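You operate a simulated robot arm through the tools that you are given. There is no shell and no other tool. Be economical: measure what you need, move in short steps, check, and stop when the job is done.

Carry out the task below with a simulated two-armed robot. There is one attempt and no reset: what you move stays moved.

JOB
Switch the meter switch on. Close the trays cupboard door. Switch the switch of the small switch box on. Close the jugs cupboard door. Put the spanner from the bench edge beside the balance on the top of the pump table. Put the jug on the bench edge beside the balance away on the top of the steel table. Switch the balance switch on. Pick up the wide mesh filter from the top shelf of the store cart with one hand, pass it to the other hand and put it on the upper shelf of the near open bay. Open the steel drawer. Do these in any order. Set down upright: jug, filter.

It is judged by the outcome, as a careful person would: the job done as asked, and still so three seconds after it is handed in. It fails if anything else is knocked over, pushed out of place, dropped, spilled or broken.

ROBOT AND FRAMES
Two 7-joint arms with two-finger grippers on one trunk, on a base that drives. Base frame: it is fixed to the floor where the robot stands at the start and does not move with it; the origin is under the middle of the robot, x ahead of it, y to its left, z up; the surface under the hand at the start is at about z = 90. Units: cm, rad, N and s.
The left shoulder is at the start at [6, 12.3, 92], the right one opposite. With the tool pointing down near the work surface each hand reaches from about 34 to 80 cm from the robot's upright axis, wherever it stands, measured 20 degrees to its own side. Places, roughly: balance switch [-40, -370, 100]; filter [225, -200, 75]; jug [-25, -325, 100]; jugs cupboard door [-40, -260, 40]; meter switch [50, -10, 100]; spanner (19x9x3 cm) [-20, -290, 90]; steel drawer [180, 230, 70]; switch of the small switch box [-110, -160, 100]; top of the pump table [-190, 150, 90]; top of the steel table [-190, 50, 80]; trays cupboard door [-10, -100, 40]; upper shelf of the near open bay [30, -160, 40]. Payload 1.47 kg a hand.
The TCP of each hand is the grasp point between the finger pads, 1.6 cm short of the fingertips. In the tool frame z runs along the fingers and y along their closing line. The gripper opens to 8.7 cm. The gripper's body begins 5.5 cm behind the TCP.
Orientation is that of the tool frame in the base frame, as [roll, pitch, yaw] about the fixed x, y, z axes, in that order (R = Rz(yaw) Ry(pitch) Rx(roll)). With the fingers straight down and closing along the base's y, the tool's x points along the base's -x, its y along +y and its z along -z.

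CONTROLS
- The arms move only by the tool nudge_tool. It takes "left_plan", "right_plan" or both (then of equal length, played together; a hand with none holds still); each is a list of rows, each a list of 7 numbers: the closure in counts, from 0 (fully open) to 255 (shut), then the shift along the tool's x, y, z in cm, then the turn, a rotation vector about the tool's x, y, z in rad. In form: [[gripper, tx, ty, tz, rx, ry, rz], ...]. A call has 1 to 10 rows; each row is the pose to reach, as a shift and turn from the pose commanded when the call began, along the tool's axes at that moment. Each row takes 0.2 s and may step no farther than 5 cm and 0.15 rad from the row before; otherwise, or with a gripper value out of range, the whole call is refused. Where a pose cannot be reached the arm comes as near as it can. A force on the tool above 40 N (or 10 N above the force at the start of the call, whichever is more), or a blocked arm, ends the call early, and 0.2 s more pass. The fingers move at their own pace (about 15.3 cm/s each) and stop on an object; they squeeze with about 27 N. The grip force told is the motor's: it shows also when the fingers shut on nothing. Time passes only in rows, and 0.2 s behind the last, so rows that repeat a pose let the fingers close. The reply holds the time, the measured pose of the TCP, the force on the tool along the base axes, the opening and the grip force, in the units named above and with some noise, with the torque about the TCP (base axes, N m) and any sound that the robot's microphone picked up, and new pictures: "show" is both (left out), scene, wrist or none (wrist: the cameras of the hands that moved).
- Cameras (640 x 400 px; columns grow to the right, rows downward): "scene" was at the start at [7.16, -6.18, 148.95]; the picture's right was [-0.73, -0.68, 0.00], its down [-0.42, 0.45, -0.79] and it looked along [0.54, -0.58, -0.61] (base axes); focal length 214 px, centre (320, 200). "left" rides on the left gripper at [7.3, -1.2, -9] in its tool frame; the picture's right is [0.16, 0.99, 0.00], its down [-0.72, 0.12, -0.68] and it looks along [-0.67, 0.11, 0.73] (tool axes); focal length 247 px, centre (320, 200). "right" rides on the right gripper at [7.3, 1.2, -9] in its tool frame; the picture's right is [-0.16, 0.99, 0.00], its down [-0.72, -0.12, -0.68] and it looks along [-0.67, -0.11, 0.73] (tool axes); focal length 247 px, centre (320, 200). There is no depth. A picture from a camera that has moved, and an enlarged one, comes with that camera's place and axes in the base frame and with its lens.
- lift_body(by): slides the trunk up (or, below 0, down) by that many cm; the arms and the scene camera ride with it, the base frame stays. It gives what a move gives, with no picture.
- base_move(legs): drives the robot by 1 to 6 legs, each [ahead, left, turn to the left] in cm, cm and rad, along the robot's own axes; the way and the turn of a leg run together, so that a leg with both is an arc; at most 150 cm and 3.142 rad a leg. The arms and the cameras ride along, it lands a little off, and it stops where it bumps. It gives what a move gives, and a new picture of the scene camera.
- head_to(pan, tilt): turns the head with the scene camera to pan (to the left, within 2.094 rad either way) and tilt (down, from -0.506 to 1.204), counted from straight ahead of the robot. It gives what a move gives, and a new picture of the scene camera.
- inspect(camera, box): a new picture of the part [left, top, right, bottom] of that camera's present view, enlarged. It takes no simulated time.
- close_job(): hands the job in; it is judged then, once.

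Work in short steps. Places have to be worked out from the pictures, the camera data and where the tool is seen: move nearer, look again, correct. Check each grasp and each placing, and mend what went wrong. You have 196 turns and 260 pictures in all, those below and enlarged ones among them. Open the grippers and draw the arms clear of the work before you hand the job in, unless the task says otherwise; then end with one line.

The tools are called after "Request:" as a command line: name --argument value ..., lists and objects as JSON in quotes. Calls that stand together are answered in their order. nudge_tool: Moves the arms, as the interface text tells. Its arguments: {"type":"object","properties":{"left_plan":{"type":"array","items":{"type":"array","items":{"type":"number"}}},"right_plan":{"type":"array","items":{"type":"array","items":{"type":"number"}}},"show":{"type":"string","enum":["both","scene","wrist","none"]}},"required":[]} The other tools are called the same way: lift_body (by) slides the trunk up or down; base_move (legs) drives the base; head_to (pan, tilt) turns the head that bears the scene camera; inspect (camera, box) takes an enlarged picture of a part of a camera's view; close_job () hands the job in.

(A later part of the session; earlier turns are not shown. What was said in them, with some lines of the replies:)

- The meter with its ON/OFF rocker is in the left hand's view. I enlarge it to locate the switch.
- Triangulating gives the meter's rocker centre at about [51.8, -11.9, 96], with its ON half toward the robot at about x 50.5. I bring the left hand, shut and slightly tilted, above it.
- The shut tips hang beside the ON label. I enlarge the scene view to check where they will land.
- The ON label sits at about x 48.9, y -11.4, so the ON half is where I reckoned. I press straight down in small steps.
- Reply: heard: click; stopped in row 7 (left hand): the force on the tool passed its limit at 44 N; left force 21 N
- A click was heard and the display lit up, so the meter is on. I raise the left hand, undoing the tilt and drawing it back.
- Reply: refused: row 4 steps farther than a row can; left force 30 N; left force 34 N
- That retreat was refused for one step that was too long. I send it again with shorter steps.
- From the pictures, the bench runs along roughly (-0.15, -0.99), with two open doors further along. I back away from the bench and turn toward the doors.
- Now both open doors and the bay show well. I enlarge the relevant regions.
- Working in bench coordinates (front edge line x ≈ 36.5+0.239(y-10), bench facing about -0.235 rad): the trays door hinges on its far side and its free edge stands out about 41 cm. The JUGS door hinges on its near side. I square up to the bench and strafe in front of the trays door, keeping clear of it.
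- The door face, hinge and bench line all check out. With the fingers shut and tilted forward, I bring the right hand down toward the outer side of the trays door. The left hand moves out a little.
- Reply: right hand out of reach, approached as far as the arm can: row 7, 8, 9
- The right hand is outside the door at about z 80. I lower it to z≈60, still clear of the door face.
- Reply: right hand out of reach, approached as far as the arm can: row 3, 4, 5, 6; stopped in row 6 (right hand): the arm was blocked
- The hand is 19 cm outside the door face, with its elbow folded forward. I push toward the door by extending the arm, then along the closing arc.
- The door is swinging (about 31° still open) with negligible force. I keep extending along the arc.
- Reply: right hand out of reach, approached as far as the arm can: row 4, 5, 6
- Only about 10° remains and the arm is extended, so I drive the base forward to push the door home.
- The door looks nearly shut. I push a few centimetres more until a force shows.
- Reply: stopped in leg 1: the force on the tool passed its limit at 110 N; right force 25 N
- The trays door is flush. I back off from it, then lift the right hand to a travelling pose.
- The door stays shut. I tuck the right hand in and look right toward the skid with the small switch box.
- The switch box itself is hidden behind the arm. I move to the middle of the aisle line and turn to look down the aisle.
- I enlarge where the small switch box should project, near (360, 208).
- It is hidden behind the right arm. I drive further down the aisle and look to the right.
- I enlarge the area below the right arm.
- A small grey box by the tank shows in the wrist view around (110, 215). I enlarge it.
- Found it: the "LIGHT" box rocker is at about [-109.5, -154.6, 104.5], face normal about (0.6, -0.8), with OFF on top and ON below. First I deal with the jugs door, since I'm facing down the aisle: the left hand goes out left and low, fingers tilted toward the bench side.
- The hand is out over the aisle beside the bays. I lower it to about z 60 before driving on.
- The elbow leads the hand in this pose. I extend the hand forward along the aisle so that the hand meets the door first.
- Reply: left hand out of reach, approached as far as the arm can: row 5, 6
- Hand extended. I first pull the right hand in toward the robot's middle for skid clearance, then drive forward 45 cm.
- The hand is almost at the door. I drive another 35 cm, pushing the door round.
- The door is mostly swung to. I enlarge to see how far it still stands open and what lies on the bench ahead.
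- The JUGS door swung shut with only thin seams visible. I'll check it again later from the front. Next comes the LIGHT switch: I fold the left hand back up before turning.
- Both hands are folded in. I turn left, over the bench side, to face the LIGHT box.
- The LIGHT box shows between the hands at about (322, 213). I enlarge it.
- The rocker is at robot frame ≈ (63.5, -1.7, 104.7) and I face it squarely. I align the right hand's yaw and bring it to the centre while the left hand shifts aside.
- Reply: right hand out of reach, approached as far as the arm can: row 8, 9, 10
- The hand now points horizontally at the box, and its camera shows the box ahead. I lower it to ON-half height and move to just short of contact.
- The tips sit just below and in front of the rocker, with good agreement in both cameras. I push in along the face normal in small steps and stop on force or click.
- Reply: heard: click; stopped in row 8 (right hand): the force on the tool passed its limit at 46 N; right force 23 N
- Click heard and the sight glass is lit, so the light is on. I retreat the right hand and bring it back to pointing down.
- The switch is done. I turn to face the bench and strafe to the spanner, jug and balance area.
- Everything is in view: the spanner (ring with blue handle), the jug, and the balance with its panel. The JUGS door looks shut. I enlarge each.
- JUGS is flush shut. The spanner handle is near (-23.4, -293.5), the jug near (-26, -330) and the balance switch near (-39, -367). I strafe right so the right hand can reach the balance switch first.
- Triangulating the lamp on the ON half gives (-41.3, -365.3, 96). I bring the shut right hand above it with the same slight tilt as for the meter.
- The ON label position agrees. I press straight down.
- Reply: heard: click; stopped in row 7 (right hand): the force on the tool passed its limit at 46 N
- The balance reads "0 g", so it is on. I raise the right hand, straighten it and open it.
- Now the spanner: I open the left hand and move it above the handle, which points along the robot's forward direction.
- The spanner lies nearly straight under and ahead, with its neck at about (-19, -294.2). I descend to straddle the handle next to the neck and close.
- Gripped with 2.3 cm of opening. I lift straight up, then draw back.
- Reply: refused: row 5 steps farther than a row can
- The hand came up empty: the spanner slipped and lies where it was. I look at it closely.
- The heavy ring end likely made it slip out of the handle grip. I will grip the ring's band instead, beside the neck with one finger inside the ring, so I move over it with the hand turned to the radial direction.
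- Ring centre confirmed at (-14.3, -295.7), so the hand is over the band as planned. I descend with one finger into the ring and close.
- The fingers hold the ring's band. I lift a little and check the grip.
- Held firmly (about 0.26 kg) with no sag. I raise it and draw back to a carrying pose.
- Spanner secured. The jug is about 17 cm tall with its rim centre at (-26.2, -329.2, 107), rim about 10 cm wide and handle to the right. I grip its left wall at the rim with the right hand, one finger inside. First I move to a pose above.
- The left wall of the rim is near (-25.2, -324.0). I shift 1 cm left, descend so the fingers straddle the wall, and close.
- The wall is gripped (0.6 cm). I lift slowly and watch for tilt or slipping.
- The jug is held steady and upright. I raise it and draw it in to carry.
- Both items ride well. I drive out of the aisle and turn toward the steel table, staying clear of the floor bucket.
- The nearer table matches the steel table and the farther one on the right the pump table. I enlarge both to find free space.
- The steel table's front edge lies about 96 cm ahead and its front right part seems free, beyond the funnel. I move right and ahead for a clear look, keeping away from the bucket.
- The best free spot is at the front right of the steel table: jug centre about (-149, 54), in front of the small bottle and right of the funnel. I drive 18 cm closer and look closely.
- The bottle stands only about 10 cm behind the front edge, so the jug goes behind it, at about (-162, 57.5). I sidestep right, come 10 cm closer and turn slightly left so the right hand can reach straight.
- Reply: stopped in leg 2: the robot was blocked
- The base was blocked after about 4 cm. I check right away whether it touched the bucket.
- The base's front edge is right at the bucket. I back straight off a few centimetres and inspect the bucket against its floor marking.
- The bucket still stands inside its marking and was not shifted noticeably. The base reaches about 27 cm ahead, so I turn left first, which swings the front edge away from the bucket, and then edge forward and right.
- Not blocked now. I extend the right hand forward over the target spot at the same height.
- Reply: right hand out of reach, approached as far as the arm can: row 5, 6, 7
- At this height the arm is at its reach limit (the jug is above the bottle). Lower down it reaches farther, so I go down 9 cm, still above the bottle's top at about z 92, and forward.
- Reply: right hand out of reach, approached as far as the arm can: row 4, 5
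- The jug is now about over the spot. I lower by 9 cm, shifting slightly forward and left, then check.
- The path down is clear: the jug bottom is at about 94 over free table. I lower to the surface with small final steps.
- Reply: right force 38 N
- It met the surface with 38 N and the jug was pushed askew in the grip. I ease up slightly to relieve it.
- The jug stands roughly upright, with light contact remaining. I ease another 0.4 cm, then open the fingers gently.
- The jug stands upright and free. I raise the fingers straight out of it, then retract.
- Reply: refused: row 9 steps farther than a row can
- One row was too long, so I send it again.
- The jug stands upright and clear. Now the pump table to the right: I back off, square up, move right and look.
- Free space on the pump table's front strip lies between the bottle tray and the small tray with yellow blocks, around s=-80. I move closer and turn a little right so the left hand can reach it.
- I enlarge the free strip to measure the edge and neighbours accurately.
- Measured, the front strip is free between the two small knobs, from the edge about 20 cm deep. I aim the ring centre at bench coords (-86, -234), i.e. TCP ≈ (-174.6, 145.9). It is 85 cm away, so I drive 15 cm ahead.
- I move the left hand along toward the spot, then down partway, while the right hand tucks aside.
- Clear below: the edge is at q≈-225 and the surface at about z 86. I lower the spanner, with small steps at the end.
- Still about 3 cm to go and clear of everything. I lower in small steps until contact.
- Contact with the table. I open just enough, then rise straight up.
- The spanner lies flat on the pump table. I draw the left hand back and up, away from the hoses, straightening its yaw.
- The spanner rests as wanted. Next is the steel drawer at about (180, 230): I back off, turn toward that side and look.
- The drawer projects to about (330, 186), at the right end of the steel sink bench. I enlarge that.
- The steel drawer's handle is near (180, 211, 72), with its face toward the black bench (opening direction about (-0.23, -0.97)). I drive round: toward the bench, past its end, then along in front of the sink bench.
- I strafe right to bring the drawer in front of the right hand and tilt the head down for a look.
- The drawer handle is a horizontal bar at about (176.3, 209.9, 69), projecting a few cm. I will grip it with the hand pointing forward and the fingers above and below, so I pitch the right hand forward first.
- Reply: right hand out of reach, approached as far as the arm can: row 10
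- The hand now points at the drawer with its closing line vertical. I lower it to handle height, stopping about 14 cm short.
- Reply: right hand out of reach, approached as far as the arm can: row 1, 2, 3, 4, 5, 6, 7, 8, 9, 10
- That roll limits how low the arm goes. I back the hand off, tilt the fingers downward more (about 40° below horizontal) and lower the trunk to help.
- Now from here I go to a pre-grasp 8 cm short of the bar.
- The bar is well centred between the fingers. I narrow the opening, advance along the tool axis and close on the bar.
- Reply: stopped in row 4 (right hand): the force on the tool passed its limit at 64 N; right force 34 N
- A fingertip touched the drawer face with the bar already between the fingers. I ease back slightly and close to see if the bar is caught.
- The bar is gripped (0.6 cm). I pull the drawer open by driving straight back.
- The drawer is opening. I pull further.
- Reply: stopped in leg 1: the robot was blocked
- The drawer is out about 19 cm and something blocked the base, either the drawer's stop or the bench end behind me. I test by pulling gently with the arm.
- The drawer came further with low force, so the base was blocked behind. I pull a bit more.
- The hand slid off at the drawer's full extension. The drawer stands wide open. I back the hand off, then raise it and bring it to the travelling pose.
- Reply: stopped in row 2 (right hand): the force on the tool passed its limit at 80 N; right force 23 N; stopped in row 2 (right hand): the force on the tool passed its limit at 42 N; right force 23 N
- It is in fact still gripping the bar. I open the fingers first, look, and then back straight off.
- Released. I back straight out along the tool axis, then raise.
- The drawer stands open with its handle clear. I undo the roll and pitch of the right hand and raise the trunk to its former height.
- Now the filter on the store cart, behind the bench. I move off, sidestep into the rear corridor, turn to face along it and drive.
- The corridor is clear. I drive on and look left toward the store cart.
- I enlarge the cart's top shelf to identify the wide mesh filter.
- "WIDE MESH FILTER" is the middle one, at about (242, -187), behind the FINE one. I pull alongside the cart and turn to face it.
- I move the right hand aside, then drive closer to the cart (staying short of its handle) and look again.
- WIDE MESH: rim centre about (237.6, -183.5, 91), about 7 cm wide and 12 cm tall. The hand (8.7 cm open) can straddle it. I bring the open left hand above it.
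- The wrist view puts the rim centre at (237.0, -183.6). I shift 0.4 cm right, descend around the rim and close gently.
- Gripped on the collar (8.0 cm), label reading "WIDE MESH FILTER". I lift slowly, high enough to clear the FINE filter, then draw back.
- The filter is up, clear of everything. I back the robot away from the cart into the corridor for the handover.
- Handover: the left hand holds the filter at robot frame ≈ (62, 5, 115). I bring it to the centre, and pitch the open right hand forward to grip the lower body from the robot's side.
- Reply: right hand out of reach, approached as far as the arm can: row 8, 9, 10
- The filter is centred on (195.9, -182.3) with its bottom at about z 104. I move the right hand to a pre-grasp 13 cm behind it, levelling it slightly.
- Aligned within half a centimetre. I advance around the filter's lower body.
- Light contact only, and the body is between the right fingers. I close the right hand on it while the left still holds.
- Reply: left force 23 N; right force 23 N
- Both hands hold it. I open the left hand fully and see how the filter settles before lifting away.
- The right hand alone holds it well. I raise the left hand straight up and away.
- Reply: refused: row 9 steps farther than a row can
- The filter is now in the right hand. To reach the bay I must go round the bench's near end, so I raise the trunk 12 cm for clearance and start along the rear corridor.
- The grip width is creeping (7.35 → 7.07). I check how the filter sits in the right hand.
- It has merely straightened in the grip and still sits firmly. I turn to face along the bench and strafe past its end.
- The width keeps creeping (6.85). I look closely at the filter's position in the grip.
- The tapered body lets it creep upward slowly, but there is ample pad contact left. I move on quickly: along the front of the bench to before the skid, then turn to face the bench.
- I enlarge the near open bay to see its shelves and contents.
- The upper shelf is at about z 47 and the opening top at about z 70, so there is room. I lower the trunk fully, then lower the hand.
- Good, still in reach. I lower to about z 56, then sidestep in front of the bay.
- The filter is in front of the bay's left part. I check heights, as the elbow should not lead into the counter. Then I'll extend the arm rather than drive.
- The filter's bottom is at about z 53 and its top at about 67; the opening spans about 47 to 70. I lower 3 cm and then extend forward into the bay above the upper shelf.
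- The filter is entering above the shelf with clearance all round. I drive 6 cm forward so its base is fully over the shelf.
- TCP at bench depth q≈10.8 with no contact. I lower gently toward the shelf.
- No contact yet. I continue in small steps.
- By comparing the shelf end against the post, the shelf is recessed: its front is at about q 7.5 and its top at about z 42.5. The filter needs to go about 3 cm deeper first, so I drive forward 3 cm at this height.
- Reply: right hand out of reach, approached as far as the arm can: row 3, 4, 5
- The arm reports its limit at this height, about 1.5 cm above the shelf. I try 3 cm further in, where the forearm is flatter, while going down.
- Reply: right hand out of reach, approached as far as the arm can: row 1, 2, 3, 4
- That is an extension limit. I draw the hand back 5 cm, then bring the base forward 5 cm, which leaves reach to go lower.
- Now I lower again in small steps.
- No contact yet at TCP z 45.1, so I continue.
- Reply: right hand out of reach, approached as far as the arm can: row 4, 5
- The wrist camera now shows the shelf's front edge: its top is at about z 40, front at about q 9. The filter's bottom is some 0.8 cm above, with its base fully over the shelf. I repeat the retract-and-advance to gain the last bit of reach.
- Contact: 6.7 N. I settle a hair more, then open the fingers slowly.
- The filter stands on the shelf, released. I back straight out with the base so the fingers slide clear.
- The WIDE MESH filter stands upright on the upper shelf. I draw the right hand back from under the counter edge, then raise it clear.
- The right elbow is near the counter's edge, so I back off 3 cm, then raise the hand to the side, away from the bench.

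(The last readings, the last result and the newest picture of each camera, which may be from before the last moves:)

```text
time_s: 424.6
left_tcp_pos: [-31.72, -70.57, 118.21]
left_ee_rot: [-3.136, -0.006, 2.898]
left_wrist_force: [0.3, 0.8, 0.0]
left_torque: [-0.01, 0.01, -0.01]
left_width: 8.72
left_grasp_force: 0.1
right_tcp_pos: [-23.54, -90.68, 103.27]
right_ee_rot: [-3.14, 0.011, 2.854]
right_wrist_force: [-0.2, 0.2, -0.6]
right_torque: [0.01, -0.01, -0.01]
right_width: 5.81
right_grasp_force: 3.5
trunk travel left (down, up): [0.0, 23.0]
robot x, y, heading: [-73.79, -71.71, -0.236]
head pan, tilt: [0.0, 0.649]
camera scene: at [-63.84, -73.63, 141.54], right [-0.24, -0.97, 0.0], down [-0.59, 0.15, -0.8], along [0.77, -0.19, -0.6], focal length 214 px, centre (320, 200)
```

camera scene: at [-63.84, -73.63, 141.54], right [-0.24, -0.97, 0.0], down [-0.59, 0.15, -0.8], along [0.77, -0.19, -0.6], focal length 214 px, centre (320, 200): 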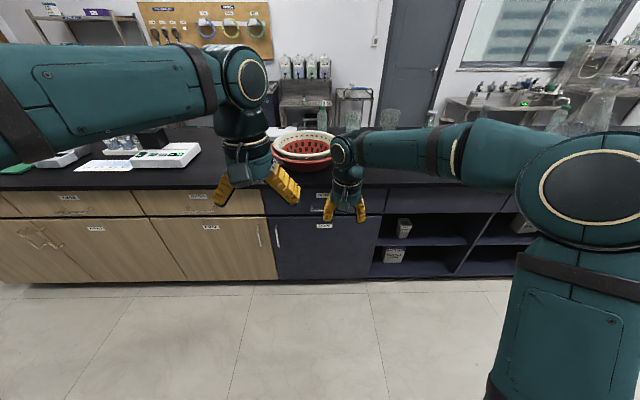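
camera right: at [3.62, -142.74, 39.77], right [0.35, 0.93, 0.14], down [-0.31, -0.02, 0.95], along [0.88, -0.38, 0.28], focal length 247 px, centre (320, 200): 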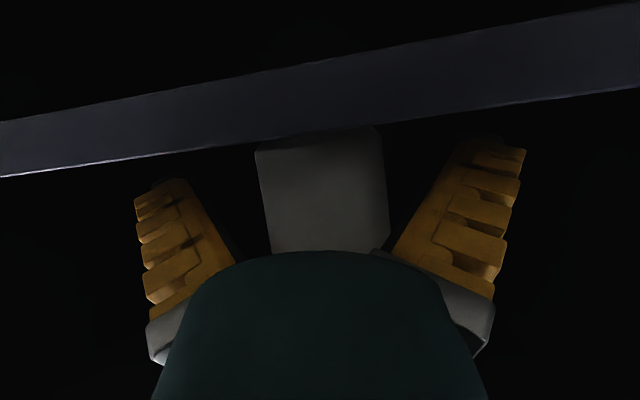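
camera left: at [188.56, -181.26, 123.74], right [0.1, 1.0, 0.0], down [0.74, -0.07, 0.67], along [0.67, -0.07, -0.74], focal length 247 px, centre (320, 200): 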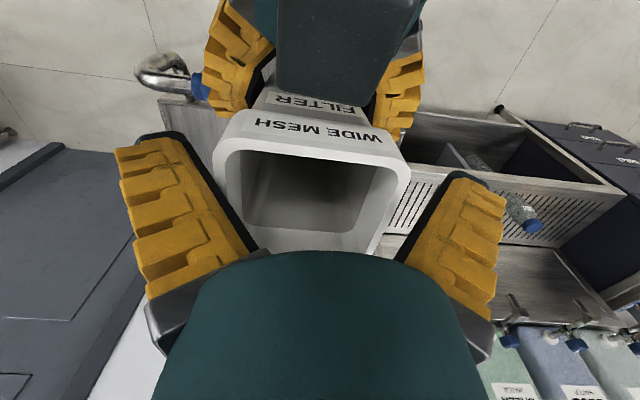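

Everything is in place and the doors are shut. I open both grippers fully and do a last check of the right half.

Request:
nudge_tool --right_plan '[[0, 2, 0, 0, 0, 0, 0], [0, 3, 0, 0, 0, 0, 0]]' --show "none"

Request:
head_to --pan -0.75 --tilt 0.45

```text
time_s: 425.1
left_tcp_pos: [-31.71, -70.62, 118.2]
left_ee_rot: [-3.134, -0.006, 2.897]
left_wrist_force: [1.0, 0.2, -0.4]
left_torque: [-0.03, -0.02, 0.01]
left_width: 8.69
left_grasp_force: 0.0
right_tcp_pos: [-26.46, -89.67, 103.17]
right_ee_rot: [-3.137, 0.01, 2.854]
right_wrist_force: [0.1, 0.5, 0.2]
right_torque: [-0.01, -0.03, 0.01]
right_width: 8.71
right_grasp_force: 0.1
trunk travel left (down, up): [0.0, 23.0]
robot x, y, heading: [-73.51, -71.47, -0.244]
head pan, tilt: [0.0, 0.649]
```

```text
time_s: 426.2
left_tcp_pos: [-31.65, -70.64, 118.16]
left_ee_rot: [-3.136, -0.008, 2.899]
left_wrist_force: [-0.3, 0.1, 0.4]
left_torque: [-0.03, 0.04, -0.03]
left_width: 8.69
left_grasp_force: 0.0
right_tcp_pos: [-26.47, -89.67, 103.02]
right_ee_rot: [-3.139, 0.014, 2.854]
right_wrist_force: [-0.3, -0.8, 0.0]
right_torque: [0.01, -0.02, 0.04]
right_width: 8.67
right_grasp_force: 0.1
trunk travel left (down, up): [0.0, 23.0]
robot x, y, heading: [-73.4, -71.61, -0.243]
head pan, tilt: [-0.75, 0.45]
camera scene: at [-67.24, -79.25, 143.32], right [-0.84, -0.54, 0.0], down [-0.24, 0.37, -0.9], along [0.49, -0.76, -0.44], focal length 214 px, centre (320, 200)
```

scene: 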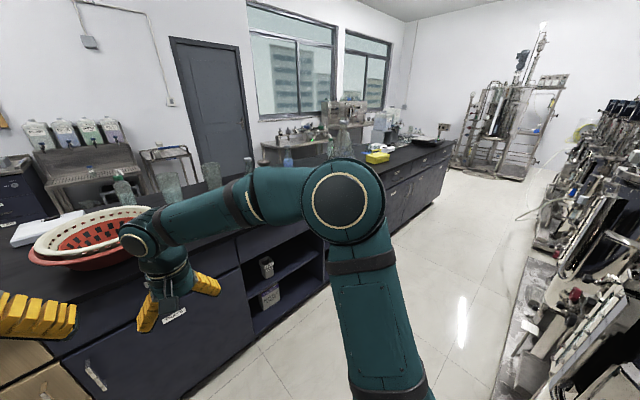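

The bench front is flush, with no door standing open, and the filter is upright in the near bay. The hands are empty and clear, so I hand the job in.

Request:
close_job

```text
The job is handed in.
```

All nine tasks are done and the job is handed in. One thing to note: the base bumped the floor bucket in front of the steel table once, and a check afterwards showed it still standing inside its floor marking.
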